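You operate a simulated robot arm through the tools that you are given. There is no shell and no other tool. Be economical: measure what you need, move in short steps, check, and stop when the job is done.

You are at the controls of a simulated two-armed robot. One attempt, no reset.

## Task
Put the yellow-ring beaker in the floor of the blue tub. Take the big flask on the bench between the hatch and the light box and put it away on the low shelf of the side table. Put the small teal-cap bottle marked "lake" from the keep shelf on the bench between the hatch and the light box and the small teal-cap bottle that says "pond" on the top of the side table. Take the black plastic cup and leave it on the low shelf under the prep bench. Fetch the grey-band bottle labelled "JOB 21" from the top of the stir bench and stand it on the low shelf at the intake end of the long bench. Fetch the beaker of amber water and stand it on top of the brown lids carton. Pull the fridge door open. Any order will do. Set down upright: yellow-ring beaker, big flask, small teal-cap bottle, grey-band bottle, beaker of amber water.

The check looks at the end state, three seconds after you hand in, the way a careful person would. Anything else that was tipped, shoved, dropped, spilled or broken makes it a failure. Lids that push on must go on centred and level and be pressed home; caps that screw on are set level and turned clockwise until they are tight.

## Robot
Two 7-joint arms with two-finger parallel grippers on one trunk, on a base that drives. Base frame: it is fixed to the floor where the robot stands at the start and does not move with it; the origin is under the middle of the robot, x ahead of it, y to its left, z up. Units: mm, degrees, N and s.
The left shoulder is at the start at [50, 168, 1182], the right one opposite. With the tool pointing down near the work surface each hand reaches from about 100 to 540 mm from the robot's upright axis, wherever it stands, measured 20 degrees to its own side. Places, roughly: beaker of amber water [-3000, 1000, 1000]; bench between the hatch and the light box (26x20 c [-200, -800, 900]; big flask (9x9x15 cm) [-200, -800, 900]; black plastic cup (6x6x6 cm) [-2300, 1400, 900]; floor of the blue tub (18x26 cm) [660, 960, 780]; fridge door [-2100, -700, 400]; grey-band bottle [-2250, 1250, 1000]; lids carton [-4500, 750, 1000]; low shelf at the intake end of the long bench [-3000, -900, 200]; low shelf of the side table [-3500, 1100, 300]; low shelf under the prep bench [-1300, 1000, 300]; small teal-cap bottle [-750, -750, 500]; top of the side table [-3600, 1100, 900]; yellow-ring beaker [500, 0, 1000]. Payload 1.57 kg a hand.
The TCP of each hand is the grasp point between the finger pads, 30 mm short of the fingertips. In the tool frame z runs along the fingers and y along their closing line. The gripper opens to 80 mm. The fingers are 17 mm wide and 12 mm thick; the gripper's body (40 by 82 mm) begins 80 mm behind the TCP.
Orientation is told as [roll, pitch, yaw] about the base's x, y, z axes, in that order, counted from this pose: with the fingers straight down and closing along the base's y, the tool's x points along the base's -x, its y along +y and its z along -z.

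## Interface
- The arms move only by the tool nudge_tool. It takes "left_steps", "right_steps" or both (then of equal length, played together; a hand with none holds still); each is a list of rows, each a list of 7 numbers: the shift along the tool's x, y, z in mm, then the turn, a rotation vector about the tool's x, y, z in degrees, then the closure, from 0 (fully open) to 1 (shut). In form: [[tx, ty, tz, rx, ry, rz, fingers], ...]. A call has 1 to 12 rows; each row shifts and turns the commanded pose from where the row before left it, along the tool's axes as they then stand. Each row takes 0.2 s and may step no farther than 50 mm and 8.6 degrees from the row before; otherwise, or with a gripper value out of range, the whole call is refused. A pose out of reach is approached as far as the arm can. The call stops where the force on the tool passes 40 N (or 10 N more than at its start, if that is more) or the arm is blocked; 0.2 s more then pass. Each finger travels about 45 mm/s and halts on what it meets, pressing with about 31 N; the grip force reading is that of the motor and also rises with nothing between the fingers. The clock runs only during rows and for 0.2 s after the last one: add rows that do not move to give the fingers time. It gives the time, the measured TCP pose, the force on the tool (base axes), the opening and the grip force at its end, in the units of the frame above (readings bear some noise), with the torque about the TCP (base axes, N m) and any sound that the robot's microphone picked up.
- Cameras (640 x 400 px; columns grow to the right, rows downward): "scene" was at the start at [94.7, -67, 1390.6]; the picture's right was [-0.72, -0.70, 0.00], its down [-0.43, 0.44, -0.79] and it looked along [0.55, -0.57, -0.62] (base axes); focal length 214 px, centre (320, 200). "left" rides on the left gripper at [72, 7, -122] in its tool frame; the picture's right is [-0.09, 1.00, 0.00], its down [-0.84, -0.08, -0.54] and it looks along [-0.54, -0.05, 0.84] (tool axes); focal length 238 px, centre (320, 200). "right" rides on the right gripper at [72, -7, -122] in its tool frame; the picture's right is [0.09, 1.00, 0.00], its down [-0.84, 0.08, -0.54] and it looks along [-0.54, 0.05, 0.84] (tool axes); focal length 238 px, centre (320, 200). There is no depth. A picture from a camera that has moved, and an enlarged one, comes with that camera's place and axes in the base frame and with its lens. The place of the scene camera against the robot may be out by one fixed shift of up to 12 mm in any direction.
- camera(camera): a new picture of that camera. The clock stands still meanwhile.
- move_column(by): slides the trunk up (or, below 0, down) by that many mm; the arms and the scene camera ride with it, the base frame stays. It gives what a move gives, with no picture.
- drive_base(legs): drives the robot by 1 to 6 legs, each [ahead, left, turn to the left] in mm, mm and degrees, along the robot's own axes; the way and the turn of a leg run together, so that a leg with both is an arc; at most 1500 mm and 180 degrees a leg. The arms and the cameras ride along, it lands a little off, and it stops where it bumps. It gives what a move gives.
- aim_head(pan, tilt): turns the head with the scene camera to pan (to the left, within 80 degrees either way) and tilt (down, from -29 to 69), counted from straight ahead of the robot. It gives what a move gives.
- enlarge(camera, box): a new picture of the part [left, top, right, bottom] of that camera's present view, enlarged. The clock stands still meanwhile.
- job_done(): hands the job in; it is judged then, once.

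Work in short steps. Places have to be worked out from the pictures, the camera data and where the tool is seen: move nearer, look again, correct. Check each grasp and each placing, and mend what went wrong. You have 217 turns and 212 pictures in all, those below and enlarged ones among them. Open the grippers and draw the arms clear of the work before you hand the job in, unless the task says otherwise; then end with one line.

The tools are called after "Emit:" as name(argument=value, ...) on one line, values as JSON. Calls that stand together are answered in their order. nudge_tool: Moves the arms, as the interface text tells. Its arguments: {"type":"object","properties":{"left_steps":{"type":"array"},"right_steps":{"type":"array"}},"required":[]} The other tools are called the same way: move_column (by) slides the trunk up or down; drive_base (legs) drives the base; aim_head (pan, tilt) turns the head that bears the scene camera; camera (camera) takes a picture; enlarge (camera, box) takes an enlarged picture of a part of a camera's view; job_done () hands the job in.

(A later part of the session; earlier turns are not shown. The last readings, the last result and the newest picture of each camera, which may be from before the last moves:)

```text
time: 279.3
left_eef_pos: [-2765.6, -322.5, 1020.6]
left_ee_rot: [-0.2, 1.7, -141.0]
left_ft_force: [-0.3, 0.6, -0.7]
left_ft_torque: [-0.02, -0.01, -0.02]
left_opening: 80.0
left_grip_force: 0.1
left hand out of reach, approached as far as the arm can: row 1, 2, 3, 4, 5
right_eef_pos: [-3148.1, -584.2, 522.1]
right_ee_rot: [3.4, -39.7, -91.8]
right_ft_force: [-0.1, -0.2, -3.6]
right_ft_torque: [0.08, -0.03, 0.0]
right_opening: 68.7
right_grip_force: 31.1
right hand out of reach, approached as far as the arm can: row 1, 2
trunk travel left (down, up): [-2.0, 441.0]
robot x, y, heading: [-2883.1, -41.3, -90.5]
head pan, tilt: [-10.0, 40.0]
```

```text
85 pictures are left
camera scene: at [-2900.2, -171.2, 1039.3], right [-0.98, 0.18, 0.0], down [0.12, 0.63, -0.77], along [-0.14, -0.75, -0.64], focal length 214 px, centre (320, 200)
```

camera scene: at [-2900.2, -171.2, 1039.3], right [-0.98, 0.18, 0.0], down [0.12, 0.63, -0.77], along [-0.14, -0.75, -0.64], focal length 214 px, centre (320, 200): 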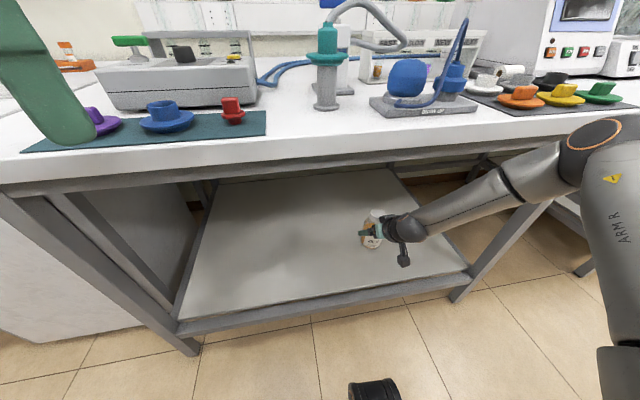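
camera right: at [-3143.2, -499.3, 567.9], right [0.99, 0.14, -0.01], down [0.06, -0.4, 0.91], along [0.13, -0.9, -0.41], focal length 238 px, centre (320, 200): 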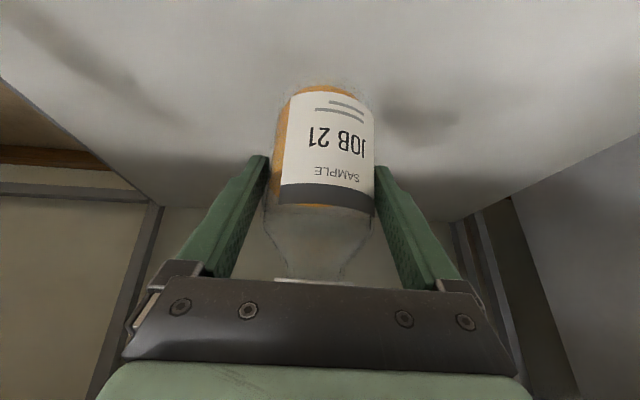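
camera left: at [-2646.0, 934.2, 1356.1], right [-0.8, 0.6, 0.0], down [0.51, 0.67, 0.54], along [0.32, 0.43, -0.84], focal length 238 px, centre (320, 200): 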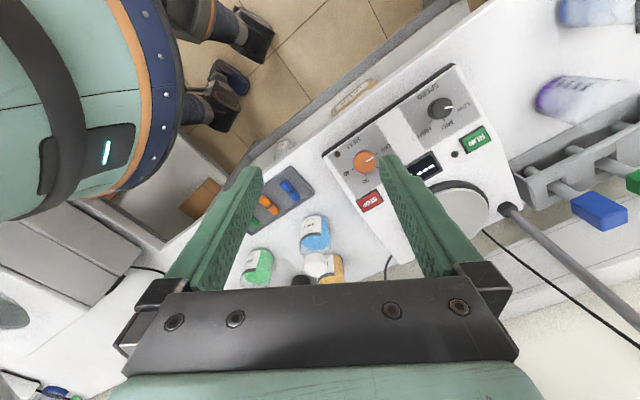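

I'll probe which direction frees the right arm: inward, then down.

Emit:
nudge_tool(right_steps=[[0, 25, 0, 1.2, 0, -0.6, 0.4], [0, 25, 0, 1.2, 0, -0.6, 0.4], [0, 25, 0, 0, 0, 0, 0.4], [0, 0, 0, 0, 0, 0, 0.4]])

Emit:
nudge_tool(right_steps=[[20, 0, 24, 0, 0, 0, 0.4], [20, 0, 24, 0, 0, 0, 0.4], [20, 0, 24, 0, 0, 0, 0.4], [0, 0, 0, 0, 0, 0, 0.4]])

```text
time: 280.3
left_eef_pos: [-2766.9, -323.4, 1019.1]
left_ee_rot: [-0.3, 1.8, -141.0]
left_ft_force: [1.0, -0.7, -0.6]
left_ft_torque: [-0.01, 0.03, -0.02]
left_opening: 80.1
left_grip_force: 0.0
right_eef_pos: [-3095.3, -567.2, 554.9]
right_ee_rot: [-0.2, -39.8, -90.3]
right_ft_force: [0.1, -0.7, -5.3]
right_ft_torque: [0.04, -0.01, -0.04]
right_opening: 68.6
right_grip_force: 31.3
right hand out of reach, approached as far as the arm can: row 1, 2, 3
trunk travel left (down, up): [-2.0, 441.0]
robot x, y, heading: [-2880.5, -42.9, -90.3]
head pan, tilt: [-10.0, 40.0]
```

```text
time: 281.3
left_eef_pos: [-2766.1, -321.6, 1019.3]
left_ee_rot: [-0.2, 1.7, -140.9]
left_ft_force: [-0.2, -0.1, -0.1]
left_ft_torque: [-0.03, -0.01, 0.01]
left_opening: 79.9
left_grip_force: 0.1
right_eef_pos: [-3132.0, -543.2, 518.4]
right_ee_rot: [-0.1, -39.8, -90.3]
right_ft_force: [0.7, -0.3, -4.5]
right_ft_torque: [0.09, -0.02, -0.02]
right_opening: 68.6
right_grip_force: 30.9
right hand out of reach, approached as far as the arm can: row 1, 2, 3
trunk travel left (down, up): [-2.0, 441.0]
robot x, y, heading: [-2876.5, -44.0, -90.1]
head pan, tilt: [-10.0, 40.0]
```

Lowering seems tied to extension, so I'll extend forward under the bench first and then try lowering.

Emit:
nudge_tool(right_steps=[[-30, 0, 26, 0, 0, 0, 0.4], [-30, 0, 26, 0, 0, 0, 0.4], [-30, 0, 26, 0, 0, 0, 0.4], [-15, 0, 40, 0, 0, 0, 0.4], [0, 0, 45, 0, 0, 0, 0.4], [0, 0, 0, 0, 0, 0, 0.4]])

Emit:
nudge_tool(right_steps=[[25, 0, 30, 0, 0, 0, 0.4], [25, 0, 30, 0, 0, 0, 0.4], [25, 0, 30, 0, 0, 0, 0.4], [0, 0, 0, 0, 0, 0, 0.4]])

Emit:
camera(camera="scene")

```text
time: 282.7
left_eef_pos: [-2767.0, -322.5, 1019.2]
left_ee_rot: [-0.2, 1.7, -141.0]
left_ft_force: [-0.3, 0.9, -0.6]
left_ft_torque: [0.02, -0.02, -0.01]
left_opening: 79.8
left_grip_force: 0.1
right_eef_pos: [-3182.6, -647.6, 555.6]
right_ee_rot: [-0.1, -39.8, -90.4]
right_ft_force: [-0.5, -0.2, -4.1]
right_ft_torque: [0.05, 0.01, 0.03]
right_opening: 68.5
right_grip_force: 31.0
right hand out of reach, approached as far as the arm can: row 1, 2, 3, 4, 5
trunk travel left (down, up): [-2.0, 441.0]
robot x, y, heading: [-2878.8, -40.0, -90.3]
head pan, tilt: [-10.0, 40.0]
```

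```text
time: 283.7
left_eef_pos: [-2766.7, -322.5, 1020.3]
left_ee_rot: [-0.2, 1.8, -141.0]
left_ft_force: [-0.8, -0.4, -0.3]
left_ft_torque: [-0.03, -0.01, -0.02]
left_opening: 79.9
left_grip_force: 0.0
right_eef_pos: [-3203.3, -597.4, 511.6]
right_ee_rot: [-0.1, -39.7, -90.2]
right_ft_force: [0.0, 0.0, -4.6]
right_ft_torque: [0.05, -0.03, 0.01]
right_opening: 68.8
right_grip_force: 30.9
right hand out of reach, approached as far as the arm can: row 1, 2, 3
trunk travel left (down, up): [-2.0, 441.0]
robot x, y, heading: [-2877.6, -39.4, -90.2]
head pan, tilt: [-10.0, 40.0]
```

```text
84 pictures are left
camera scene: at [-2900.3, -171.3, 1039.3], right [-0.98, 0.18, 0.0], down [0.12, 0.63, -0.77], along [-0.14, -0.75, -0.64], focal length 214 px, centre (320, 200)
```

scene: 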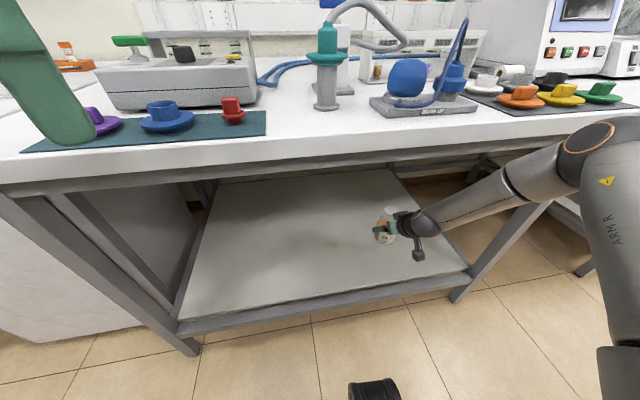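

I'll back into free space and test how low the arm goes when extended farther ahead.

Emit:
drive_base(legs=[[-330, 0, 0]])

Emit:
nudge_tool(right_steps=[[-25, 30, -30, 0, 0, 0, 0.4], [-25, 30, -30, 0, 0, 0, 0.4], [-25, 30, -30, 0, 0, 0, 0.4], [-30, 15, 26, 0, 0, 0, 0.4], [-30, 15, 26, 0, 0, 0, 0.4], [-30, 15, 26, 0, 0, 0, 0.4], [-30, 0, 26, 0, 0, 0, 0.4], [0, 0, 0, 0, 0, 0, 0.4]])

Emit:
nudge_tool(right_steps=[[30, 0, 36, 0, 0, 0, 0.4], [30, 0, 36, 0, 0, 0, 0.4], [30, 0, 36, 0, 0, 0, 0.4], [30, 0, 36, 0, 0, 0, 0.4], [30, 0, 36, 0, 0, 0, 0.4], [0, 0, 0, 0, 0, 0, 0.4]])

```text
time: 285.9
left_eef_pos: [-2764.6, -1.0, 1019.9]
left_ee_rot: [-0.2, 1.6, -141.1]
left_ft_force: [1.1, 0.1, 0.1]
left_ft_torque: [-0.05, 0.0, 0.0]
left_opening: 80.0
left_grip_force: 0.0
right_eef_pos: [-3200.7, -276.6, 513.4]
right_ee_rot: [-0.1, -39.7, -90.3]
right_ft_force: [0.6, 0.2, -5.1]
right_ft_torque: [0.05, 0.02, 0.02]
right_opening: 68.7
right_grip_force: 31.2
trunk travel left (down, up): [-2.0, 441.0]
robot x, y, heading: [-2878.9, 278.4, -90.4]
head pan, tilt: [-10.0, 40.0]
```

```text
time: 287.7
left_eef_pos: [-2764.7, 0.1, 1020.1]
left_ee_rot: [-0.2, 1.8, -141.2]
left_ft_force: [1.1, -0.7, -0.9]
left_ft_torque: [0.01, 0.0, -0.01]
left_opening: 79.9
left_grip_force: 0.1
right_eef_pos: [-3115.1, -364.3, 658.5]
right_ee_rot: [-0.1, -39.7, -90.3]
right_ft_force: [-1.3, 0.2, -3.4]
right_ft_torque: [0.04, 0.0, -0.02]
right_opening: 68.5
right_grip_force: 30.8
right hand out of reach, approached as far as the arm can: row 5, 6, 7
trunk travel left (down, up): [-2.0, 441.0]
robot x, y, heading: [-2879.2, 280.4, -90.4]
head pan, tilt: [-10.0, 40.0]
```

```text
time: 289.1
left_eef_pos: [-2764.3, -0.4, 1019.3]
left_ee_rot: [-0.1, 1.7, -141.0]
left_ft_force: [1.0, -0.1, -0.1]
left_ft_torque: [0.04, 0.02, 0.01]
left_opening: 80.1
left_grip_force: 0.0
right_eef_pos: [-3172.0, -277.0, 523.3]
right_ee_rot: [-0.1, -39.7, -90.4]
right_ft_force: [0.2, -0.1, -3.9]
right_ft_torque: [0.06, -0.02, -0.03]
right_opening: 68.5
right_grip_force: 31.1
right hand out of reach, approached as far as the arm can: row 1, 2, 3, 4, 5
trunk travel left (down, up): [-2.0, 441.0]
robot x, y, heading: [-2878.8, 276.6, -90.3]
head pan, tilt: [-10.0, 40.0]
```

Forward reach is limiting in this bent posture. I'll test with the free left hand how low a vertical tool can go at moderate distance.

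Emit:
nudge_tool(left_steps=[[0, 0, 0, 0, 0, -8.5, 0], [0, 0, 0, 0, 0, -8.5, 0], [0, 0, 0, 0, 0, -8.5, 0], [0, 0, 0, 0, 0, -8.5, 0], [0, 0, 0, 0, 0, -8.5, 0], [0, 0, 0, 0, 0, -8.5, 0], [-40, 0, 30, 0, 0, 0, 0], [-40, 0, 30, 0, 0, 0, 0], [0, 0, 45, 0, 0, 0, 0], [0, 0, 45, 0, 0, 0, 0], [0, 0, 45, 0, 0, 0, 0], [0, 0, 0, 0, 0, 0, 0]])

Emit:
nudge_tool(left_steps=[[0, 0, 45, 0, 0, 0, 0], [0, 0, 45, 0, 0, 0, 0], [0, 0, 45, 0, 0, 0, 0], [0, 0, 45, 0, 0, 0, 0], [0, 0, 45, 0, 0, 0, 0], [0, 0, 45, 0, 0, 0, 0], [0, 0, 45, 0, 0, 0, 0], [0, 0, 45, 0, 0, 0, 0], [0, 0, 45, 0, 0, 0, 0], [0, 0, 0, 0, 0, 0, 0]])

```text
time: 291.7
left_eef_pos: [-2764.4, -75.3, 821.0]
left_ee_rot: [1.2, 1.3, -90.0]
left_ft_force: [-0.2, 1.1, 0.4]
left_ft_torque: [-0.01, -0.01, -0.01]
left_opening: 80.1
left_grip_force: 0.1
right_eef_pos: [-3171.8, -276.7, 522.5]
right_ee_rot: [-0.2, -39.7, -90.2]
right_ft_force: [0.0, 0.4, -4.1]
right_ft_torque: [0.07, 0.02, -0.01]
right_opening: 68.6
right_grip_force: 31.4
trunk travel left (down, up): [-2.0, 441.0]
robot x, y, heading: [-2875.0, 274.7, -90.1]
head pan, tilt: [-10.0, 40.0]
```

```text
time: 293.9
left_eef_pos: [-2751.2, -69.5, 419.4]
left_ee_rot: [1.1, 1.3, -90.1]
left_ft_force: [-0.3, 0.7, -0.2]
left_ft_torque: [0.01, -0.04, -0.01]
left_opening: 79.9
left_grip_force: 0.1
right_eef_pos: [-3171.7, -277.1, 522.8]
right_ee_rot: [-0.2, -39.7, -90.3]
right_ft_force: [-0.3, -0.1, -4.0]
right_ft_torque: [0.08, 0.01, 0.0]
right_opening: 68.6
right_grip_force: 30.8
trunk travel left (down, up): [-2.0, 441.0]
robot x, y, heading: [-2875.0, 281.1, -90.3]
head pan, tilt: [-10.0, 40.0]
```

A vertical tool goes down to z 420 easily at ~350 ahead. I'll bring the right hand back to a similar inward position and lower from there.

Emit:
nudge_tool(right_steps=[[3, 27, -36, 0, 0, 0, 0.4], [3, 27, -36, 0, 0, 0, 0.4], [3, 27, -36, 0, 0, 0, 0.4], [3, 27, -36, 0, 0, 0, 0.4], [3, 27, -36, 0, 0, 0, 0.4], [3, 27, -36, 0, 0, 0, 0.4], [0, 0, 0, 0, 0, 0, 0.4]])

Emit:
nudge_tool(right_steps=[[28, 0, 34, 0, 0, 0, 0.4], [28, 0, 34, 0, 0, 0, 0.4], [28, 0, 34, 0, 0, 0, 0.4], [28, 0, 34, 0, 0, 0, 0.4], [28, 0, 34, 0, 0, 0, 0.4], [28, 0, 34, 0, 0, 0, 0.4], [0, 0, 0, 0, 0, 0, 0.4]])

```text
time: 295.5
left_eef_pos: [-2751.2, -69.6, 419.3]
left_ee_rot: [1.2, 1.2, -90.1]
left_ft_force: [-0.9, -0.2, -0.3]
left_ft_torque: [0.02, 0.02, 0.0]
left_opening: 79.8
left_grip_force: 0.1
right_eef_pos: [-3009.6, -124.5, 685.2]
right_ee_rot: [-0.2, -39.6, -90.3]
right_ft_force: [-0.4, -1.4, -4.3]
right_ft_torque: [0.08, 0.03, -0.04]
right_opening: 68.6
right_grip_force: 31.3
trunk travel left (down, up): [-2.0, 441.0]
robot x, y, heading: [-2878.7, 279.2, -90.1]
head pan, tilt: [-10.0, 40.0]
```

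```text
time: 297.1
left_eef_pos: [-2750.0, -68.8, 419.7]
left_ee_rot: [1.1, 1.1, -90.0]
left_ft_force: [1.0, 0.2, 0.3]
left_ft_torque: [0.0, 0.02, 0.0]
left_opening: 80.1
left_grip_force: 0.2
right_eef_pos: [-3096.8, -130.9, 525.5]
right_ee_rot: [0.1, -39.6, -90.2]
right_ft_force: [-0.1, 0.0, -3.3]
right_ft_torque: [0.02, 0.0, 0.04]
right_opening: 68.7
right_grip_force: 30.9
right hand out of reach, approached as far as the arm can: row 2, 3, 4, 5, 6
trunk travel left (down, up): [-2.0, 441.0]
robot x, y, heading: [-2878.5, 279.7, -90.4]
head pan, tilt: [-10.0, 40.0]
```

Only a vertical tool goes low enough, so I need to re-grasp the bottle from above. I'll raise up and find a clear spot on this bench's top.

Emit:
move_column(by=350)

Emit:
aim_head(pan=-10, tilt=45)

Emit:
camera(camera="scene")

```text
time: 300.5
left_eef_pos: [-2751.6, -68.2, 769.8]
left_ee_rot: [1.2, 1.2, -90.1]
left_ft_force: [0.1, -0.5, 0.7]
left_ft_torque: [0.0, 0.0, -0.02]
left_opening: 80.1
left_grip_force: 0.2
right_eef_pos: [-3097.1, -133.0, 874.1]
right_ee_rot: [0.0, -39.8, -90.3]
right_ft_force: [0.7, -0.2, -4.6]
right_ft_torque: [0.07, -0.01, 0.0]
right_opening: 68.6
right_grip_force: 30.7
trunk travel left (down, up): [-352.0, 91.0]
robot x, y, heading: [-2874.8, 277.0, -90.4]
head pan, tilt: [-10.0, 40.0]
```

```text
time: 301.2
left_eef_pos: [-2751.4, -68.7, 769.4]
left_ee_rot: [1.2, 1.1, -90.1]
left_ft_force: [-0.1, 0.2, 0.4]
left_ft_torque: [0.0, 0.0, 0.0]
left_opening: 80.0
left_grip_force: 0.1
right_eef_pos: [-3096.6, -132.4, 876.0]
right_ee_rot: [-0.1, -39.7, -90.4]
right_ft_force: [0.2, 0.7, -4.3]
right_ft_torque: [0.06, 0.0, -0.01]
right_opening: 68.7
right_grip_force: 31.1
trunk travel left (down, up): [-352.0, 91.0]
robot x, y, heading: [-2879.9, 277.7, -90.3]
head pan, tilt: [-10.0, 45.0]
```

```text
83 pictures are left
camera scene: at [-2897.5, 154.1, 1382.0], right [-0.98, 0.18, 0.0], down [0.13, 0.7, -0.71], along [-0.13, -0.7, -0.71], focal length 214 px, centre (320, 200)
```

scene: 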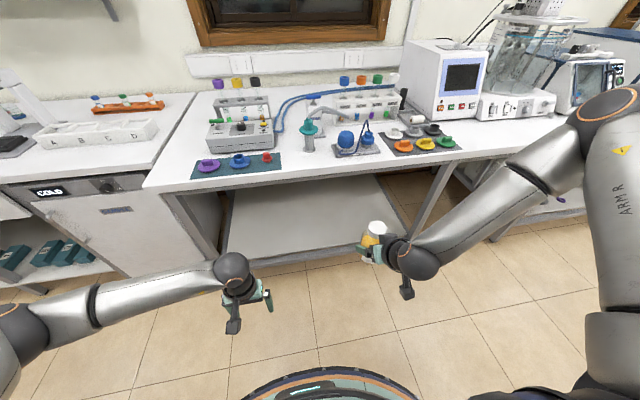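

There's a clear spot on the bench top near (-2964, -510). I'll raise both hands and drive up to it.

Emit:
nudge_tool(left_steps=[[0, 0, -45, 0, 0, 0, 0], [0, 0, -45, 0, 0, 0, 0], [0, 0, -45, 0, 0, 0, 0], [0, 0, -45, 0, 0, 0, 0], [0, 0, -45, 0, 0, 0, 0], [0, 0, -45, 0, 0, 0, 0], [0, 0, -45, 0, 0, 0, 0], [0, 0, -45, 0, 0, 0, 0], [0, 0, 0, 0, 0, 0, 0]], right_steps=[[-30, 18, -25, 0, 0, 0, 0.4], [-30, 18, -25, 0, 0, 0, 0.4], [-30, 18, -25, 0, 0, 0, 0.4], [-30, 18, -25, 0, 0, 0, 0.4], [-30, 0, 26, 0, 0, 0, 0.4], [-30, 0, 26, 0, 0, 0, 0.4], [-30, 0, 26, 0, 0, 0, 0.4], [0, 0, 0, 0, 0, 0, 0.4], [0, 0, 0, 0, 0, 0, 0.4]])

Emit:
drive_base(legs=[[150, 0, 0]])

Emit:
camera(camera="right")

Emit:
camera(camera="scene")

```text
time: 303.2
left_eef_pos: [-2761.7, -77.6, 1130.5]
left_ee_rot: [1.2, 1.2, -90.1]
left_ft_force: [0.1, -0.2, 0.5]
left_ft_torque: [0.01, 0.02, -0.03]
left_opening: 80.2
left_grip_force: 0.1
right_eef_pos: [-3025.2, -278.3, 1026.3]
right_ee_rot: [-0.2, -39.7, -90.3]
right_ft_force: [0.2, 0.2, -3.9]
right_ft_torque: [0.1, 0.01, 0.03]
right_opening: 68.7
right_grip_force: 30.9
trunk travel left (down, up): [-352.0, 91.0]
robot x, y, heading: [-2875.8, 279.2, -90.3]
head pan, tilt: [-10.0, 45.0]
```

```text
time: 304.6
left_eef_pos: [-2763.5, -229.4, 1130.5]
left_ee_rot: [1.2, 1.3, -90.4]
left_ft_force: [0.0, 0.2, 0.2]
left_ft_torque: [0.0, 0.02, 0.01]
left_opening: 79.8
left_grip_force: 0.1
right_eef_pos: [-3029.1, -428.6, 1025.2]
right_ee_rot: [0.0, -39.6, -90.6]
right_ft_force: [0.0, -0.6, -3.4]
right_ft_torque: [0.08, 0.0, 0.0]
right_opening: 68.6
right_grip_force: 31.3
trunk travel left (down, up): [-352.0, 91.0]
robot x, y, heading: [-2879.6, 130.5, -90.5]
head pan, tilt: [-10.0, 45.0]
```

```text
82 pictures are left
camera right: at [-3035.3, -295.6, 1075.0], right [1.0, 0.06, -0.06], down [0.07, -0.3, 0.95], along [0.04, -0.95, -0.3], focal length 238 px, centre (320, 200)
```

right: 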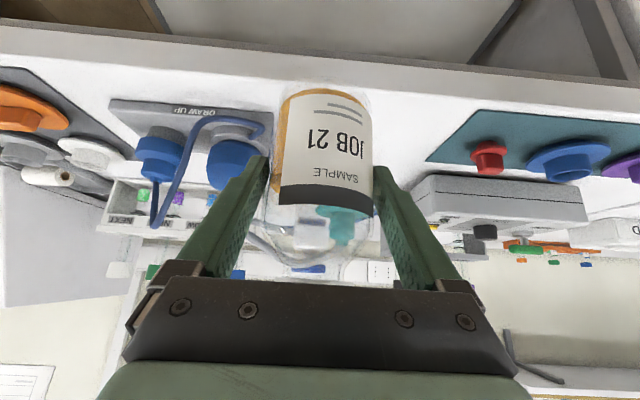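

```text
81 pictures are left
camera scene: at [-2899.3, 2.5, 1381.9], right [-0.98, 0.18, 0.0], down [0.13, 0.7, -0.71], along [-0.13, -0.69, -0.71], focal length 214 px, centre (320, 200)
```

scene: 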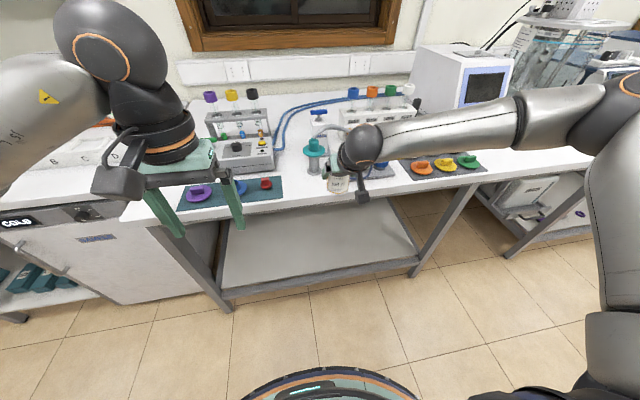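

Free strip x≈-3084…-2900. I'll move the bottle to (-2998, -535) and lower with the column.

Emit:
nudge_tool(right_steps=[[-27, 10, 23, 0, 0, 0, 0.4], [-27, 10, 23, 0, 0, 0, 0.4], [-27, 10, 23, 0, 0, 0, 0.4], [0, 0, 0, 0, 0, 0, 0.4]])

Emit:
move_column(by=-40)

Emit:
camera(camera="right")

```text
time: 305.6
left_eef_pos: [-2764.0, -227.4, 1130.4]
left_ee_rot: [1.3, 1.1, -90.4]
left_ft_force: [-0.5, 0.3, -0.8]
left_ft_torque: [-0.01, 0.01, 0.03]
left_opening: 79.9
left_grip_force: 0.1
right_eef_pos: [-3062.0, -482.3, 1046.9]
right_ee_rot: [-0.1, -39.7, -90.5]
right_ft_force: [-0.2, 0.6, -3.3]
right_ft_torque: [0.08, 0.04, 0.03]
right_opening: 68.6
right_grip_force: 30.6
right hand out of reach, approached as far as the arm can: row 1, 2, 3
trunk travel left (down, up): [-352.0, 91.0]
robot x, y, heading: [-2877.0, 127.0, -90.6]
head pan, tilt: [-10.0, 45.0]
```

```text
time: 306.4
left_eef_pos: [-2763.6, -228.5, 1089.8]
left_ee_rot: [1.1, 1.1, -90.4]
left_ft_force: [0.2, 0.3, 0.7]
left_ft_torque: [0.05, -0.02, -0.01]
left_opening: 79.9
left_grip_force: 0.0
right_eef_pos: [-3063.0, -483.6, 1007.4]
right_ee_rot: [0.1, -39.8, -90.5]
right_ft_force: [-0.3, -0.1, -4.8]
right_ft_torque: [0.07, 0.02, 0.04]
right_opening: 68.4
right_grip_force: 31.3
trunk travel left (down, up): [-312.0, 131.0]
robot x, y, heading: [-2880.5, 127.2, -90.6]
head pan, tilt: [-10.0, 45.0]
```

```text
80 pictures are left
camera right: at [-3068.8, -349.4, 1055.2], right [1.0, 0.06, -0.06], down [0.07, -0.3, 0.95], along [0.04, -0.95, -0.3], focal length 238 px, centre (320, 200)
```

right: 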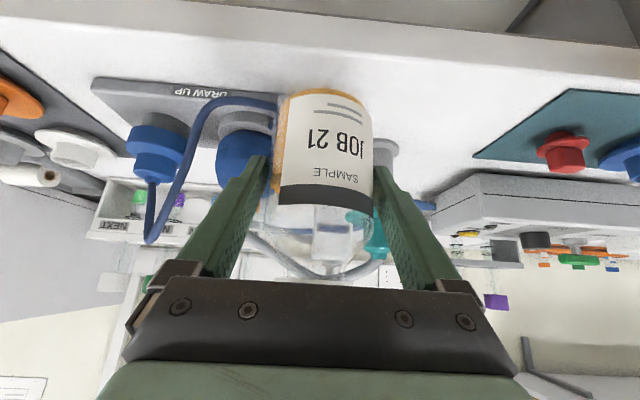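

Using the base instead: 60 mm left and 60 ahead.

Emit:
drive_base(legs=[[60, 62, 0]])

Emit:
move_column(by=-22)

Emit:
camera(camera="right")

```text
time: 307.6
left_eef_pos: [-2703.3, -289.5, 1090.3]
left_ee_rot: [1.2, 1.2, -90.3]
left_ft_force: [0.4, 0.3, -0.3]
left_ft_torque: [-0.01, -0.01, 0.0]
left_opening: 79.8
left_grip_force: 0.1
right_eef_pos: [-3001.1, -544.2, 1008.0]
right_ee_rot: [0.2, -39.9, -90.6]
right_ft_force: [0.1, 1.8, -3.4]
right_ft_torque: [0.04, 0.0, 0.0]
right_opening: 68.3
right_grip_force: 31.1
trunk travel left (down, up): [-312.0, 131.0]
robot x, y, heading: [-2817.0, 67.1, -90.8]
head pan, tilt: [-10.0, 45.0]
```

```text
time: 308.3
left_eef_pos: [-2701.4, -288.6, 1068.2]
left_ee_rot: [1.3, 1.3, -90.4]
left_ft_force: [0.6, -0.7, -0.8]
left_ft_torque: [0.03, 0.03, 0.01]
left_opening: 79.7
left_grip_force: 0.2
right_eef_pos: [-3001.4, -543.5, 984.3]
right_ee_rot: [0.1, -39.9, -90.6]
right_ft_force: [-0.3, 0.6, -5.0]
right_ft_torque: [0.03, 0.0, 0.01]
right_opening: 68.5
right_grip_force: 31.4
trunk travel left (down, up): [-290.0, 153.0]
robot x, y, heading: [-2817.4, 68.4, -91.0]
head pan, tilt: [-10.0, 45.0]
```

```text
79 pictures are left
camera right: at [-3007.7, -410.3, 1033.5], right [1.0, 0.06, -0.06], down [0.07, -0.3, 0.95], along [0.04, -0.95, -0.3], focal length 238 px, centre (320, 200)
```

right: 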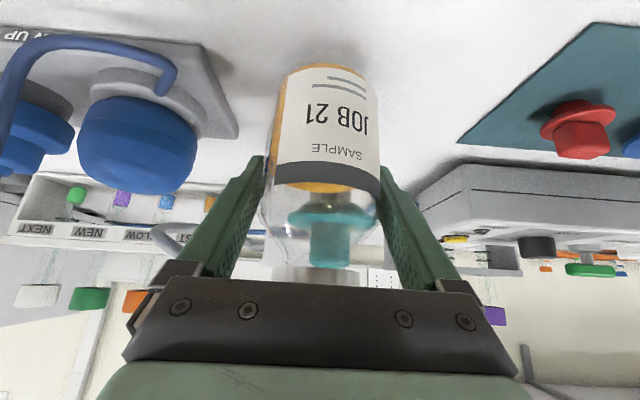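

Clear area below the bottle. Lowering to contact.

Emit:
move_column(by=-9)

Emit:
move_column(by=-4)

Emit:
move_column(by=-4)

```text
time: 308.9
left_eef_pos: [-2704.4, -289.9, 1059.6]
left_ee_rot: [1.3, 1.2, -90.4]
left_ft_force: [0.0, -0.5, -0.5]
left_ft_torque: [0.02, 0.02, 0.01]
left_opening: 80.0
left_grip_force: 0.1
right_eef_pos: [-3001.9, -543.4, 976.3]
right_ee_rot: [0.1, -39.9, -90.7]
right_ft_force: [-0.7, 0.2, -3.9]
right_ft_torque: [-0.01, 0.0, -0.01]
right_opening: 68.0
right_grip_force: 30.9
trunk travel left (down, up): [-281.0, 162.0]
robot x, y, heading: [-2817.2, 67.4, -90.8]
head pan, tilt: [-10.0, 45.0]
```

```text
time: 309.4
left_eef_pos: [-2702.3, -287.8, 1055.9]
left_ee_rot: [1.3, 1.2, -90.5]
left_ft_force: [0.1, 0.0, 0.2]
left_ft_torque: [-0.01, 0.02, -0.01]
left_opening: 80.0
left_grip_force: 0.1
right_eef_pos: [-3000.3, -543.9, 974.4]
right_ee_rot: [0.2, -40.1, -90.6]
right_ft_force: [-1.2, 0.4, 2.6]
right_ft_torque: [0.19, 0.08, -0.01]
right_opening: 68.3
right_grip_force: 31.3
trunk travel left (down, up): [-277.0, 166.0]
robot x, y, heading: [-2815.1, 68.1, -90.7]
head pan, tilt: [-10.0, 45.0]
```

```text
time: 309.9
left_eef_pos: [-2702.1, -287.2, 1050.8]
left_ee_rot: [1.2, 1.1, -90.3]
left_ft_force: [-0.4, 0.0, 0.1]
left_ft_torque: [-0.03, -0.01, -0.01]
left_opening: 80.0
left_grip_force: 0.0
right_eef_pos: [-3000.8, -544.2, 973.4]
right_ee_rot: [0.2, -40.5, -90.7]
right_ft_force: [-2.4, -0.6, 19.0]
right_ft_torque: [0.56, 0.17, 0.03]
right_opening: 68.7
right_grip_force: 30.5
trunk travel left (down, up): [-273.0, 170.0]
robot x, y, heading: [-2816.9, 67.9, -90.6]
head pan, tilt: [-10.0, 45.0]
```

On the bench. Releasing, rising straight up, and turning the hand vertical.

Emit:
move_column(by=4)

Emit:
nudge_tool(right_steps=[[0, 0, 0, 0, 0, 0, 0.14], [0, 0, 0, 0, 0, 0, 0.1], [0, 0, 0, 0, 0, 0, 0.05], [0, 0, 0, 0, 0, 0, 0], [0, 0, 0, 0, 0, 0, 0]])

Emit:
move_column(by=145)

Emit:
nudge_tool(right_steps=[[20, 0, -17, 0, 8, 0, 0], [20, 0, -17, 0, 8, 0, 0], [20, 0, 0, 0, 8, 0, 0], [20, 0, 0, 0, 8, 0, 0], [20, 0, 0, 0, 8, 0, 0], [0, 0, 0, 0, 0, 0, 0]])

Emit:
camera(camera="scene")

```text
time: 310.5
left_eef_pos: [-2701.2, -288.0, 1056.5]
left_ee_rot: [1.2, 1.1, -90.4]
left_ft_force: [0.4, -0.6, 0.3]
left_ft_torque: [0.0, -0.01, 0.0]
left_opening: 80.0
left_grip_force: 0.0
right_eef_pos: [-3000.4, -542.8, 973.0]
right_ee_rot: [0.1, -40.0, -90.7]
right_ft_force: [0.3, -4.6, 12.9]
right_ft_torque: [0.08, 0.01, -0.02]
right_opening: 68.3
right_grip_force: 31.2
trunk travel left (down, up): [-277.0, 166.0]
robot x, y, heading: [-2814.5, 68.8, -90.9]
head pan, tilt: [-10.0, 45.0]
```

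```text
time: 311.7
left_eef_pos: [-2702.1, -288.7, 1055.5]
left_ee_rot: [1.2, 1.3, -90.4]
left_ft_force: [-0.3, 0.1, -0.7]
left_ft_torque: [0.03, 0.01, 0.0]
left_opening: 79.9
left_grip_force: 0.1
right_eef_pos: [-3001.6, -543.6, 970.2]
right_ee_rot: [0.1, -39.9, -90.6]
right_ft_force: [0.7, 0.4, 0.1]
right_ft_torque: [0.01, 0.01, -0.03]
right_opening: 79.9
right_grip_force: 0.1
trunk travel left (down, up): [-277.0, 166.0]
robot x, y, heading: [-2814.0, 67.2, -90.5]
head pan, tilt: [-10.0, 45.0]
```

```text
time: 313.4
left_eef_pos: [-2701.5, -289.5, 1200.9]
left_ee_rot: [1.2, 1.3, -90.5]
left_ft_force: [-0.5, 0.0, 0.8]
left_ft_torque: [-0.02, -0.01, 0.0]
left_opening: 80.0
left_grip_force: 0.1
right_eef_pos: [-3001.9, -543.3, 1117.4]
right_ee_rot: [0.1, -39.9, -90.7]
right_ft_force: [-0.2, 0.7, 0.0]
right_ft_torque: [0.02, 0.0, 0.01]
right_opening: 80.0
right_grip_force: 0.1
trunk travel left (down, up): [-422.0, 21.0]
robot x, y, heading: [-2816.2, 69.4, -90.6]
head pan, tilt: [-10.0, 45.0]
```

```text
time: 314.8
left_eef_pos: [-2703.0, -289.5, 1199.6]
left_ee_rot: [1.1, 1.2, -90.4]
left_ft_force: [-1.3, 0.2, -0.1]
left_ft_torque: [-0.04, -0.01, -0.01]
left_opening: 80.1
left_grip_force: 0.0
right_eef_pos: [-3007.1, -425.5, 1106.3]
right_ee_rot: [0.2, 0.2, -90.5]
right_ft_force: [0.6, 0.0, -0.3]
right_ft_torque: [-0.02, -0.01, 0.03]
right_opening: 79.9
right_grip_force: 0.1
right hand out of reach, approached as far as the arm can: row 4, 5
trunk travel left (down, up): [-422.0, 21.0]
robot x, y, heading: [-2817.4, 70.8, -90.7]
head pan, tilt: [-10.0, 45.0]
```

```text
78 pictures are left
camera scene: at [-2837.7, -57.1, 1452.1], right [-0.98, 0.19, 0.0], down [0.13, 0.69, -0.71], along [-0.13, -0.69, -0.71], focal length 214 px, centre (320, 200)
```

scene: 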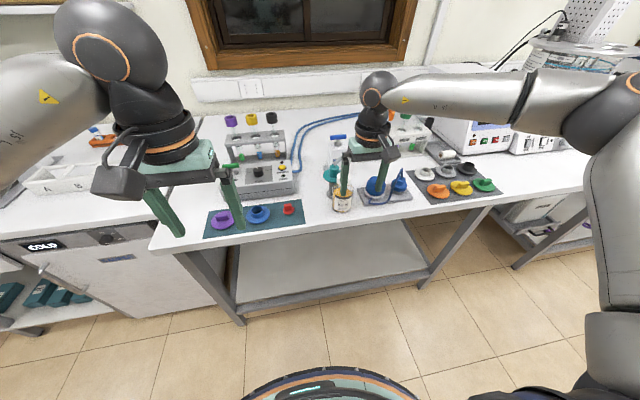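

The bottle stands. I'll drive ahead 118 to bring the vertical hand over it and check alignment.

Emit:
drive_base(legs=[[117, 5, 0]])

Emit:
camera(camera="right")

```text
time: 316.0
left_eef_pos: [-2698.1, -401.8, 1199.7]
left_ee_rot: [1.3, 1.2, -90.4]
left_ft_force: [-0.4, -0.4, -0.1]
left_ft_torque: [0.02, 0.03, 0.0]
left_opening: 80.2
left_grip_force: 0.0
right_eef_pos: [-3004.2, -537.4, 1105.9]
right_ee_rot: [0.1, 0.1, -90.5]
right_ft_force: [0.0, 0.4, 0.7]
right_ft_torque: [0.01, 0.02, -0.03]
right_opening: 80.0
right_grip_force: 0.1
trunk travel left (down, up): [-422.0, 21.0]
robot x, y, heading: [-2815.4, -42.2, -90.7]
head pan, tilt: [-10.0, 45.0]
```

```text
77 pictures are left
camera right: at [-3011.1, -466.1, 1228.7], right [1.0, 0.08, 0.0], down [0.07, -0.84, 0.54], along [0.05, -0.54, -0.84], focal length 238 px, centre (320, 200)
```

right: 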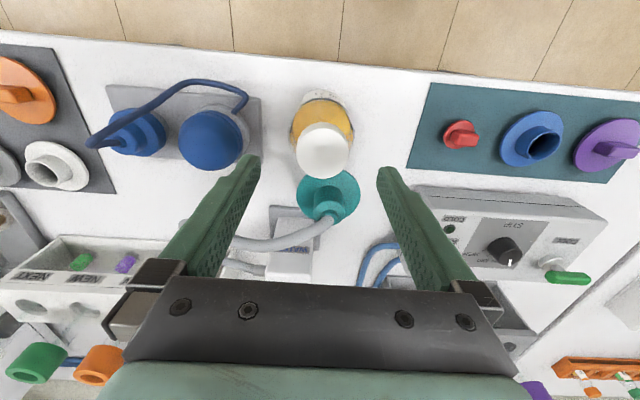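

Aligned to within 1 mm laterally. Descending with the column.

Emit:
nudge_tool(right_steps=[[4, 0.8, 0, 0, 0, 0, 0], [0, 0, 0, 0, 0, 0, 0]])

Emit:
move_column(by=-75)

Emit:
camera(camera="right")

```text
time: 316.6
left_eef_pos: [-2698.2, -399.0, 1200.0]
left_ee_rot: [1.2, 1.2, -90.4]
left_ft_force: [0.3, -0.4, 0.9]
left_ft_torque: [0.01, 0.02, 0.0]
left_opening: 80.1
left_grip_force: 0.0
right_eef_pos: [-3003.2, -532.6, 1106.1]
right_ee_rot: [0.1, 0.0, -90.5]
right_ft_force: [-0.2, 0.1, 1.0]
right_ft_torque: [0.0, 0.0, 0.01]
right_opening: 80.1
right_grip_force: 0.1
trunk travel left (down, up): [-422.0, 21.0]
robot x, y, heading: [-2812.6, -44.3, -90.7]
head pan, tilt: [-10.0, 45.0]
```

```text
time: 317.7
left_eef_pos: [-2698.5, -400.1, 1124.1]
left_ee_rot: [1.2, 1.2, -90.4]
left_ft_force: [-0.9, -0.5, 0.0]
left_ft_torque: [0.04, 0.04, 0.02]
left_opening: 80.0
left_grip_force: 0.1
right_eef_pos: [-3002.8, -533.3, 1032.1]
right_ee_rot: [0.1, 0.0, -90.5]
right_ft_force: [-0.4, 0.5, -0.5]
right_ft_torque: [-0.02, 0.0, -0.02]
right_opening: 79.7
right_grip_force: 0.0
trunk travel left (down, up): [-347.0, 96.0]
robot x, y, heading: [-2812.0, -46.1, -90.6]
head pan, tilt: [-10.0, 45.0]
```

```text
76 pictures are left
camera right: at [-3010.0, -461.0, 1154.3], right [1.0, 0.08, 0.0], down [0.07, -0.84, 0.54], along [0.05, -0.54, -0.84], focal length 238 px, centre (320, 200)
```

right: 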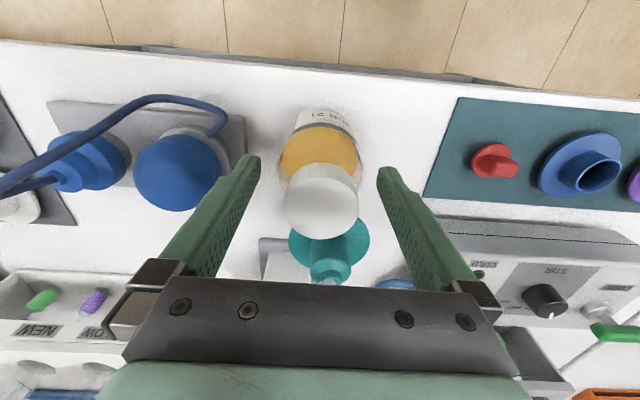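

Centred. Down to grip height and close.

Emit:
move_column(by=-47)

Emit:
nudge_tool(right_steps=[[0, 0, 0, 0, 0, 0, 0.4], [0, 0, 0, 0, 0, 0, 0.4], [0, 0, 0, 0, 0, 0, 0.4], [0, 0, 0, 0, 0, 0, 0.4], [0, 0, 0, 0, 0, 0, 0.4]])

Emit:
move_column(by=100)

Emit:
camera(camera="right")

```text
time: 318.6
left_eef_pos: [-2698.5, -398.6, 1078.5]
left_ee_rot: [1.1, 1.1, -90.4]
left_ft_force: [-0.7, -0.6, 0.7]
left_ft_torque: [-0.01, -0.01, 0.0]
left_opening: 80.2
left_grip_force: 0.1
right_eef_pos: [-3003.1, -532.3, 983.5]
right_ee_rot: [0.1, 0.0, -90.5]
right_ft_force: [-1.4, -0.3, -0.2]
right_ft_torque: [0.02, 0.06, 0.01]
right_opening: 79.8
right_grip_force: 0.0
trunk travel left (down, up): [-300.0, 143.0]
robot x, y, heading: [-2811.7, -46.0, -90.7]
head pan, tilt: [-10.0, 45.0]
```

```text
time: 319.8
left_eef_pos: [-2699.3, -399.2, 1078.2]
left_ee_rot: [1.2, 1.2, -90.4]
left_ft_force: [-0.4, -0.4, -0.5]
left_ft_torque: [0.02, 0.02, -0.02]
left_opening: 80.1
left_grip_force: 0.0
right_eef_pos: [-3003.6, -532.3, 984.1]
right_ee_rot: [0.2, 0.1, -90.4]
right_ft_force: [1.3, 0.5, 0.1]
right_ft_torque: [0.03, 0.01, 0.02]
right_opening: 68.1
right_grip_force: 31.4
trunk travel left (down, up): [-300.0, 143.0]
robot x, y, heading: [-2816.2, -41.4, -90.8]
head pan, tilt: [-10.0, 45.0]
```

```text
time: 321.1
left_eef_pos: [-2700.0, -400.9, 1179.1]
left_ee_rot: [1.1, 1.3, -90.3]
left_ft_force: [0.4, 0.4, 0.0]
left_ft_torque: [-0.01, -0.02, 0.03]
left_opening: 79.9
left_grip_force: 0.1
right_eef_pos: [-3002.5, -533.4, 1083.1]
right_ee_rot: [0.1, 0.1, -90.5]
right_ft_force: [0.1, -0.5, -4.1]
right_ft_torque: [0.04, -0.02, -0.02]
right_opening: 68.2
right_grip_force: 31.4
trunk travel left (down, up): [-400.0, 43.0]
robot x, y, heading: [-2811.8, -43.5, -90.5]
head pan, tilt: [-10.0, 45.0]
```

```text
75 pictures are left
camera right: at [-3010.2, -461.6, 1206.8], right [1.0, 0.08, 0.0], down [0.07, -0.84, 0.54], along [0.05, -0.54, -0.84], focal length 238 px, centre (320, 200)
```

right: 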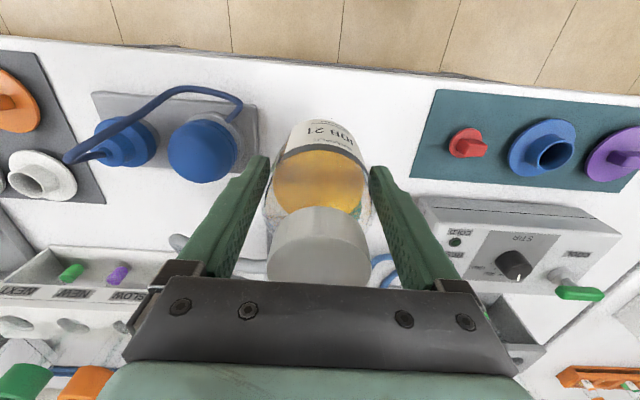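

Vertical grasp secured (bottom 80 mm below TCP). I'll back off, tuck the left hand, lower the column, and lower the right hand.

Emit:
drive_base(legs=[[-350, 0, 0]])

Emit:
move_column(by=-398)

Emit:
nudge_tool(left_steps=[[45, 0, 0, 0, 0, 0, 0], [45, 0, 0, 0, 0, 0, 0], [45, 0, 0, 0, 0, 0, 0], [0, 0, 0, 0, 0, 0, 0], [0, 0, 0, 0, 0, 0, 0], [0, 0, 0, 0, 0, 0, 0], [0, 0, 0, 0, 0, 0, 0]], right_steps=[[0, 0, 45, 0, 0, 0, 0.4], [0, 0, 45, 0, 0, 0, 0.4], [0, 0, 45, 0, 0, 0, 0.4], [0, 0, 45, 0, 0, 0, 0.4], [0, 0, 45, 0, 0, 0, 0.4], [0, 0, 30, 0, 0, 0, 0.4], [0, 0, 0, 0, 0, 0, 0.4]])

Emit:
camera(camera="scene")

```text
time: 323.4
left_eef_pos: [-2695.8, -53.8, 1179.3]
left_ee_rot: [1.2, 1.1, -90.5]
left_ft_force: [0.0, 0.2, 1.0]
left_ft_torque: [0.01, -0.03, 0.01]
left_opening: 80.1
left_grip_force: 0.0
right_eef_pos: [-2999.6, -184.9, 1084.4]
right_ee_rot: [0.1, 0.0, -90.7]
right_ft_force: [-0.4, -0.6, -3.3]
right_ft_torque: [0.02, -0.02, 0.02]
right_opening: 68.2
right_grip_force: 31.0
trunk travel left (down, up): [-400.0, 43.0]
robot x, y, heading: [-2807.7, 303.8, -91.0]
head pan, tilt: [-10.0, 45.0]
```

```text
time: 327.2
left_eef_pos: [-2695.2, -54.3, 779.8]
left_ee_rot: [1.2, 1.2, -90.6]
left_ft_force: [0.6, 0.5, 0.4]
left_ft_torque: [0.01, -0.02, 0.02]
left_opening: 80.2
left_grip_force: 0.1
right_eef_pos: [-2999.2, -187.0, 686.2]
right_ee_rot: [0.1, 0.2, -90.7]
right_ft_force: [0.0, 0.3, -4.9]
right_ft_torque: [0.05, 0.0, -0.01]
right_opening: 68.3
right_grip_force: 31.2
trunk travel left (down, up): [-2.0, 441.0]
robot x, y, heading: [-2807.6, 298.2, -91.0]
head pan, tilt: [-10.0, 45.0]
```

```text
time: 328.8
left_eef_pos: [-2695.1, 79.4, 785.9]
left_ee_rot: [1.2, 1.2, -90.6]
left_ft_force: [-0.4, 0.4, -1.0]
left_ft_torque: [-0.03, -0.02, 0.0]
left_opening: 80.0
left_grip_force: 0.1
right_eef_pos: [-3060.7, -117.5, 497.9]
right_ee_rot: [0.2, 0.0, -90.6]
right_ft_force: [0.0, 0.0, -4.0]
right_ft_torque: [0.03, -0.03, 0.0]
right_opening: 68.2
right_grip_force: 31.4
right hand out of reach, approached as far as the arm can: row 1, 2, 3, 4, 5, 6
trunk travel left (down, up): [-2.0, 441.0]
robot x, y, heading: [-2811.0, 306.2, -90.8]
head pan, tilt: [-10.0, 45.0]
```

```text
74 pictures are left
camera scene: at [-2829.7, 178.2, 1032.0], right [-0.98, 0.19, 0.0], down [0.13, 0.69, -0.71], along [-0.13, -0.69, -0.71], focal length 214 px, centre (320, 200)
```

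scene: 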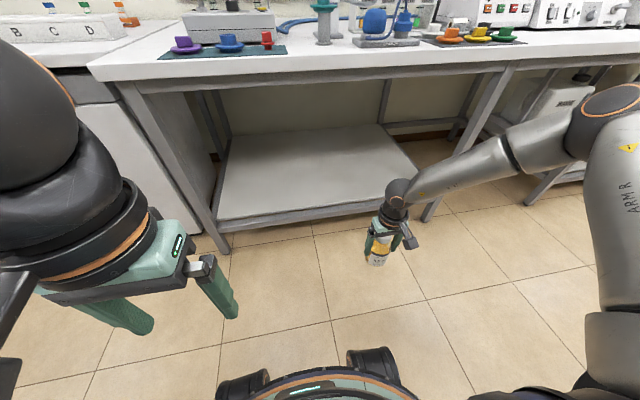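

I'll probe the left arm again to learn the reachable envelope low down with a vertical tool: lower to ~330, then extend.

Emit:
nudge_tool(left_steps=[[-30, 0, 40, 0, 0, 0, 0], [-30, 0, 40, 0, 0, 0, 0], [-30, 0, 40, 0, 0, 0, 0], [-20, 0, 45, 0, 0, 0, 0], [0, 0, 45, 0, 0, 0, 0], [0, 0, 45, 0, 0, 0, 0], [0, 0, 45, 0, 0, 0, 0], [0, 0, 45, 0, 0, 0, 0], [0, 0, 45, 0, 0, 0, 0], [0, 0, 45, 0, 0, 0, 0], [0, 0, 30, 0, 0, 0, 0], [0, 0, 0, 0, 0, 0, 0]])

Emit:
nudge_tool(left_steps=[[-40, 0, 0, 0, 0, 0, 0], [-40, 0, 0, 0, 0, 0, 0], [-40, 0, 0, 0, 0, 0, 0], [-40, 0, 0, 0, 0, 0, 0], [0, 0, 0, 0, 0, 0, 0]])

Emit:
aim_head(pan=35, tilt=45)

Emit:
camera(camera="scene")

```text
time: 331.4
left_eef_pos: [-2683.2, -23.3, 315.4]
left_ee_rot: [1.2, 1.1, -90.7]
left_ft_force: [0.2, -0.2, -0.2]
left_ft_torque: [-0.01, -0.04, -0.05]
left_opening: 79.9
left_grip_force: 0.0
right_eef_pos: [-3061.0, -118.0, 498.9]
right_ee_rot: [0.2, -0.1, -90.6]
right_ft_force: [1.0, 0.4, -4.3]
right_ft_torque: [0.07, 0.0, -0.01]
right_opening: 68.1
right_grip_force: 31.6
trunk travel left (down, up): [-2.0, 441.0]
robot x, y, heading: [-2806.6, 304.3, -91.1]
head pan, tilt: [-10.0, 45.0]
```

```text
time: 332.6
left_eef_pos: [-2687.2, -178.8, 311.4]
left_ee_rot: [1.0, 1.2, -90.6]
left_ft_force: [-0.4, 0.2, 0.3]
left_ft_torque: [0.01, 0.01, -0.01]
left_opening: 80.0
left_grip_force: 0.1
right_eef_pos: [-3060.0, -117.0, 498.1]
right_ee_rot: [0.1, 0.2, -90.8]
right_ft_force: [-0.3, 0.3, -4.6]
right_ft_torque: [0.07, -0.01, 0.02]
right_opening: 68.2
right_grip_force: 31.0
trunk travel left (down, up): [-2.0, 441.0]
robot x, y, heading: [-2809.0, 302.8, -90.8]
head pan, tilt: [-10.0, 45.0]
```

```text
time: 333.7
left_eef_pos: [-2686.9, -179.0, 311.6]
left_ee_rot: [1.1, 1.2, -90.6]
left_ft_force: [0.6, 0.2, 0.7]
left_ft_torque: [0.0, -0.03, -0.01]
left_opening: 80.0
left_grip_force: 0.1
right_eef_pos: [-3060.7, -118.0, 500.5]
right_ee_rot: [0.1, 0.0, -90.6]
right_ft_force: [0.2, -0.5, -4.4]
right_ft_torque: [0.05, 0.0, 0.01]
right_opening: 68.4
right_grip_force: 31.6
trunk travel left (down, up): [-2.0, 441.0]
robot x, y, heading: [-2811.9, 305.4, -90.9]
head pan, tilt: [35.0, 45.0]
```

```text
73 pictures are left
camera scene: at [-2768.8, 190.7, 1032.0], right [-0.83, -0.56, 0.0], down [-0.4, 0.59, -0.71], along [0.4, -0.59, -0.71], focal length 214 px, centre (320, 200)
```

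scene: 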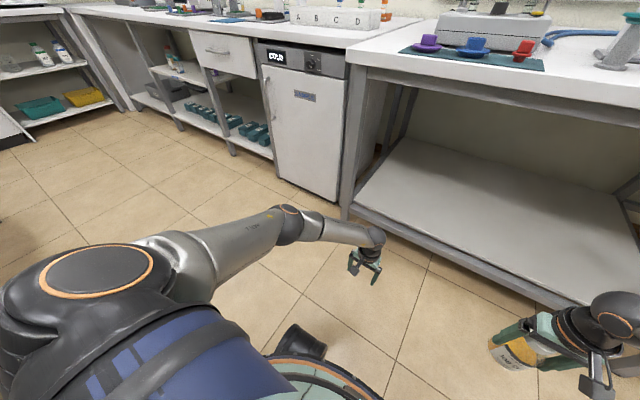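

The left arm went to z 311 at 480 ahead with a low elbow. The trick is to lower near the body first, then extend. I'll do the same with the right arm.

Emit:
nudge_tool(right_steps=[[25, 18, -38, 0, 0, 0, 0.4], [25, 18, -38, 0, 0, 0, 0.4], [30, 22, -32, 0, 0, 0, 0.4], [35, 22, -28, 0, 0, 0, 0.4], [40, 22, -15, 0, 0, 0, 0.4], [40, 18, 0, 0, 0, 0, 0.4], [0, 0, 0, 0, 0, 0, 0.4]])

Emit:
nudge_tool(right_steps=[[0, 0, 45, 0, 0, 0, 0.4], [0, 0, 45, 0, 0, 0, 0.4], [-20, 0, 40, 0, 0, 0, 0.4], [-20, 0, 40, 0, 0, 0, 0.4], [-20, 0, 40, 0, 0, 0, 0.4], [-20, 0, 40, 0, 0, 0, 0.4], [0, 0, 40, 0, 0, 0, 0.4], [0, 0, 0, 0, 0, 0, 0.4]])

```text
time: 335.3
left_eef_pos: [-2687.1, -178.6, 311.7]
left_ee_rot: [1.3, 1.2, -90.6]
left_ft_force: [0.4, -0.3, -1.2]
left_ft_torque: [0.02, -0.01, -0.02]
left_opening: 80.0
left_grip_force: 0.0
right_eef_pos: [-2936.3, 68.2, 652.4]
right_ee_rot: [0.2, 0.1, -90.7]
right_ft_force: [-0.7, 0.2, -4.2]
right_ft_torque: [0.01, 0.01, 0.01]
right_opening: 68.3
right_grip_force: 30.7
right hand out of reach, approached as far as the arm can: row 6
trunk travel left (down, up): [-2.0, 441.0]
robot x, y, heading: [-2809.6, 300.1, -90.9]
head pan, tilt: [35.0, 45.0]
```

```text
time: 337.1
left_eef_pos: [-2686.0, -179.5, 311.3]
left_ee_rot: [1.2, 1.1, -90.6]
left_ft_force: [-0.1, 0.0, -0.4]
left_ft_torque: [0.03, -0.01, 0.02]
left_opening: 80.1
left_grip_force: 0.0
right_eef_pos: [-3039.9, -9.3, 470.1]
right_ee_rot: [0.2, 0.1, -90.8]
right_ft_force: [-0.5, 0.5, -3.5]
right_ft_torque: [0.08, 0.03, -0.05]
right_opening: 68.4
right_grip_force: 30.9
right hand out of reach, approached as far as the arm can: row 1, 2, 3, 4, 5, 6, 7
trunk travel left (down, up): [-2.0, 441.0]
robot x, y, heading: [-2808.2, 301.7, -90.9]
head pan, tilt: [35.0, 45.0]
```

The right arm is still in its elbow-up branch. I'll raise it high near the body as the left one was, then lower again.

Emit:
nudge_tool(right_steps=[[0, 18, -42, 0, 0, 0, 0.4], [0, 18, -42, 0, 0, 0, 0.4], [0, 18, -42, 0, 0, 0, 0.4], [0, 18, -42, 0, 0, 0, 0.4], [0, 18, -42, 0, 0, 0, 0.4], [0, 18, -42, 0, 0, 0, 0.4], [0, 0, -45, 0, 0, 0, 0.4], [0, 0, -45, 0, 0, 0, 0.4], [0, 0, -45, 0, 0, 0, 0.4], [0, 0, -45, 0, 0, 0, 0.4], [0, 0, -45, 0, 0, 0, 0.4], [0, 0, 0, 0, 0, 0, 0.4]])

Emit:
nudge_tool(right_steps=[[-15, 0, 45, 0, 0, 0, 0.4], [-15, 0, 45, 0, 0, 0, 0.4], [0, 0, 45, 0, 0, 0, 0.4], [0, 0, 45, 0, 0, 0, 0.4], [0, 0, 45, 0, 0, 0, 0.4], [0, 0, 45, 0, 0, 0, 0.4], [0, 0, 45, 0, 0, 0, 0.4], [0, 0, 45, 0, 0, 0, 0.4], [0, 0, 45, 0, 0, 0, 0.4], [0, 0, 45, 0, 0, 0, 0.4], [0, 0, 45, 0, 0, 0, 0.4], [0, 0, 0, 0, 0, 0, 0.4]])

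```text
time: 339.7
left_eef_pos: [-2686.7, -178.8, 312.1]
left_ee_rot: [1.3, 1.2, -90.7]
left_ft_force: [0.3, 0.1, 0.7]
left_ft_torque: [0.01, 0.0, 0.01]
left_opening: 80.0
left_grip_force: 0.0
right_eef_pos: [-2953.6, -10.5, 942.2]
right_ee_rot: [0.1, 0.1, -90.7]
right_ft_force: [1.1, 0.0, -4.8]
right_ft_torque: [0.06, 0.02, -0.01]
right_opening: 67.9
right_grip_force: 31.3
right hand out of reach, approached as far as the arm can: row 10, 11
trunk travel left (down, up): [-2.0, 441.0]
robot x, y, heading: [-2808.4, 303.0, -90.9]
head pan, tilt: [35.0, 45.0]
```

```text
time: 342.3
left_eef_pos: [-2686.7, -179.3, 312.2]
left_ee_rot: [1.2, 1.2, -90.7]
left_ft_force: [-0.2, -0.9, -0.4]
left_ft_torque: [0.03, 0.02, -0.03]
left_opening: 80.0
left_grip_force: 0.1
right_eef_pos: [-3006.0, -24.1, 499.3]
right_ee_rot: [0.2, 0.1, -90.7]
right_ft_force: [0.0, -0.2, -4.3]
right_ft_torque: [0.04, 0.03, 0.03]
right_opening: 68.3
right_grip_force: 31.0
right hand out of reach, approached as far as the arm can: row 9, 10, 11
trunk travel left (down, up): [-2.0, 441.0]
robot x, y, heading: [-2806.4, 303.2, -90.9]
head pan, tilt: [35.0, 45.0]
```

I'll yaw the right hand inward about 50°, as the left's path had, and try lowering again. Yaw doesn't matter for a round bottle.

Emit:
nudge_tool(right_steps=[[0, 15, -40, 0, 0, -8.5, 0.4], [0, 15, -40, 0, 0, -8.5, 0.4], [0, 10, -40, 0, 0, -8.5, 0.4], [0, 0, -40, 0, 0, -8.5, 0.4], [0, 0, -40, 0, 0, -8.5, 0.4], [0, 0, -40, 0, 0, -8.5, 0.4], [0, 0, -40, 0, 0, 0, 0.4], [0, 0, 0, 0, 0, 0, 0.4]])

Emit:
nudge_tool(right_steps=[[0, 0, 45, 0, 0, 0, 0.4], [0, 0, 45, 0, 0, 0, 0.4], [0, 0, 45, 0, 0, 0, 0.4], [0, 0, 45, 0, 0, 0, 0.4], [0, 0, 45, 0, 0, 0, 0.4], [0, 0, 45, 0, 0, 0, 0.4], [0, 0, 45, 0, 0, 0, 0.4], [0, 0, 45, 0, 0, 0, 0.4], [0, 0, 45, 0, 0, 0, 0.4], [0, 0, 0, 0, 0, 0, 0.4]])

```text
time: 344.1
left_eef_pos: [-2687.1, -178.8, 311.2]
left_ee_rot: [1.2, 1.2, -90.7]
left_ft_force: [-0.5, -0.2, -0.8]
left_ft_torque: [0.04, 0.0, 0.01]
left_opening: 79.8
left_grip_force: 0.0
right_eef_pos: [-2966.5, -19.7, 780.8]
right_ee_rot: [0.0, -0.1, -39.5]
right_ft_force: [1.2, 0.4, -4.1]
right_ft_torque: [0.04, 0.0, 0.0]
right_opening: 68.0
right_grip_force: 30.7
trunk travel left (down, up): [-2.0, 441.0]
robot x, y, heading: [-2810.8, 305.6, -90.7]
head pan, tilt: [35.0, 45.0]
```

```text
time: 346.3
left_eef_pos: [-2687.1, -179.2, 311.8]
left_ee_rot: [1.3, 1.2, -90.6]
left_ft_force: [-0.3, 0.1, 0.2]
left_ft_torque: [0.02, 0.0, -0.01]
left_opening: 80.0
left_grip_force: 0.1
right_eef_pos: [-3044.1, -6.5, 468.5]
right_ee_rot: [0.2, -0.2, -39.8]
right_ft_force: [0.5, 0.1, -4.2]
right_ft_torque: [0.05, 0.08, 0.0]
right_opening: 68.3
right_grip_force: 31.0
right hand out of reach, approached as far as the arm can: row 6, 7, 8, 9
trunk travel left (down, up): [-2.0, 441.0]
robot x, y, heading: [-2809.6, 303.8, -90.8]
head pan, tilt: [35.0, 45.0]
```

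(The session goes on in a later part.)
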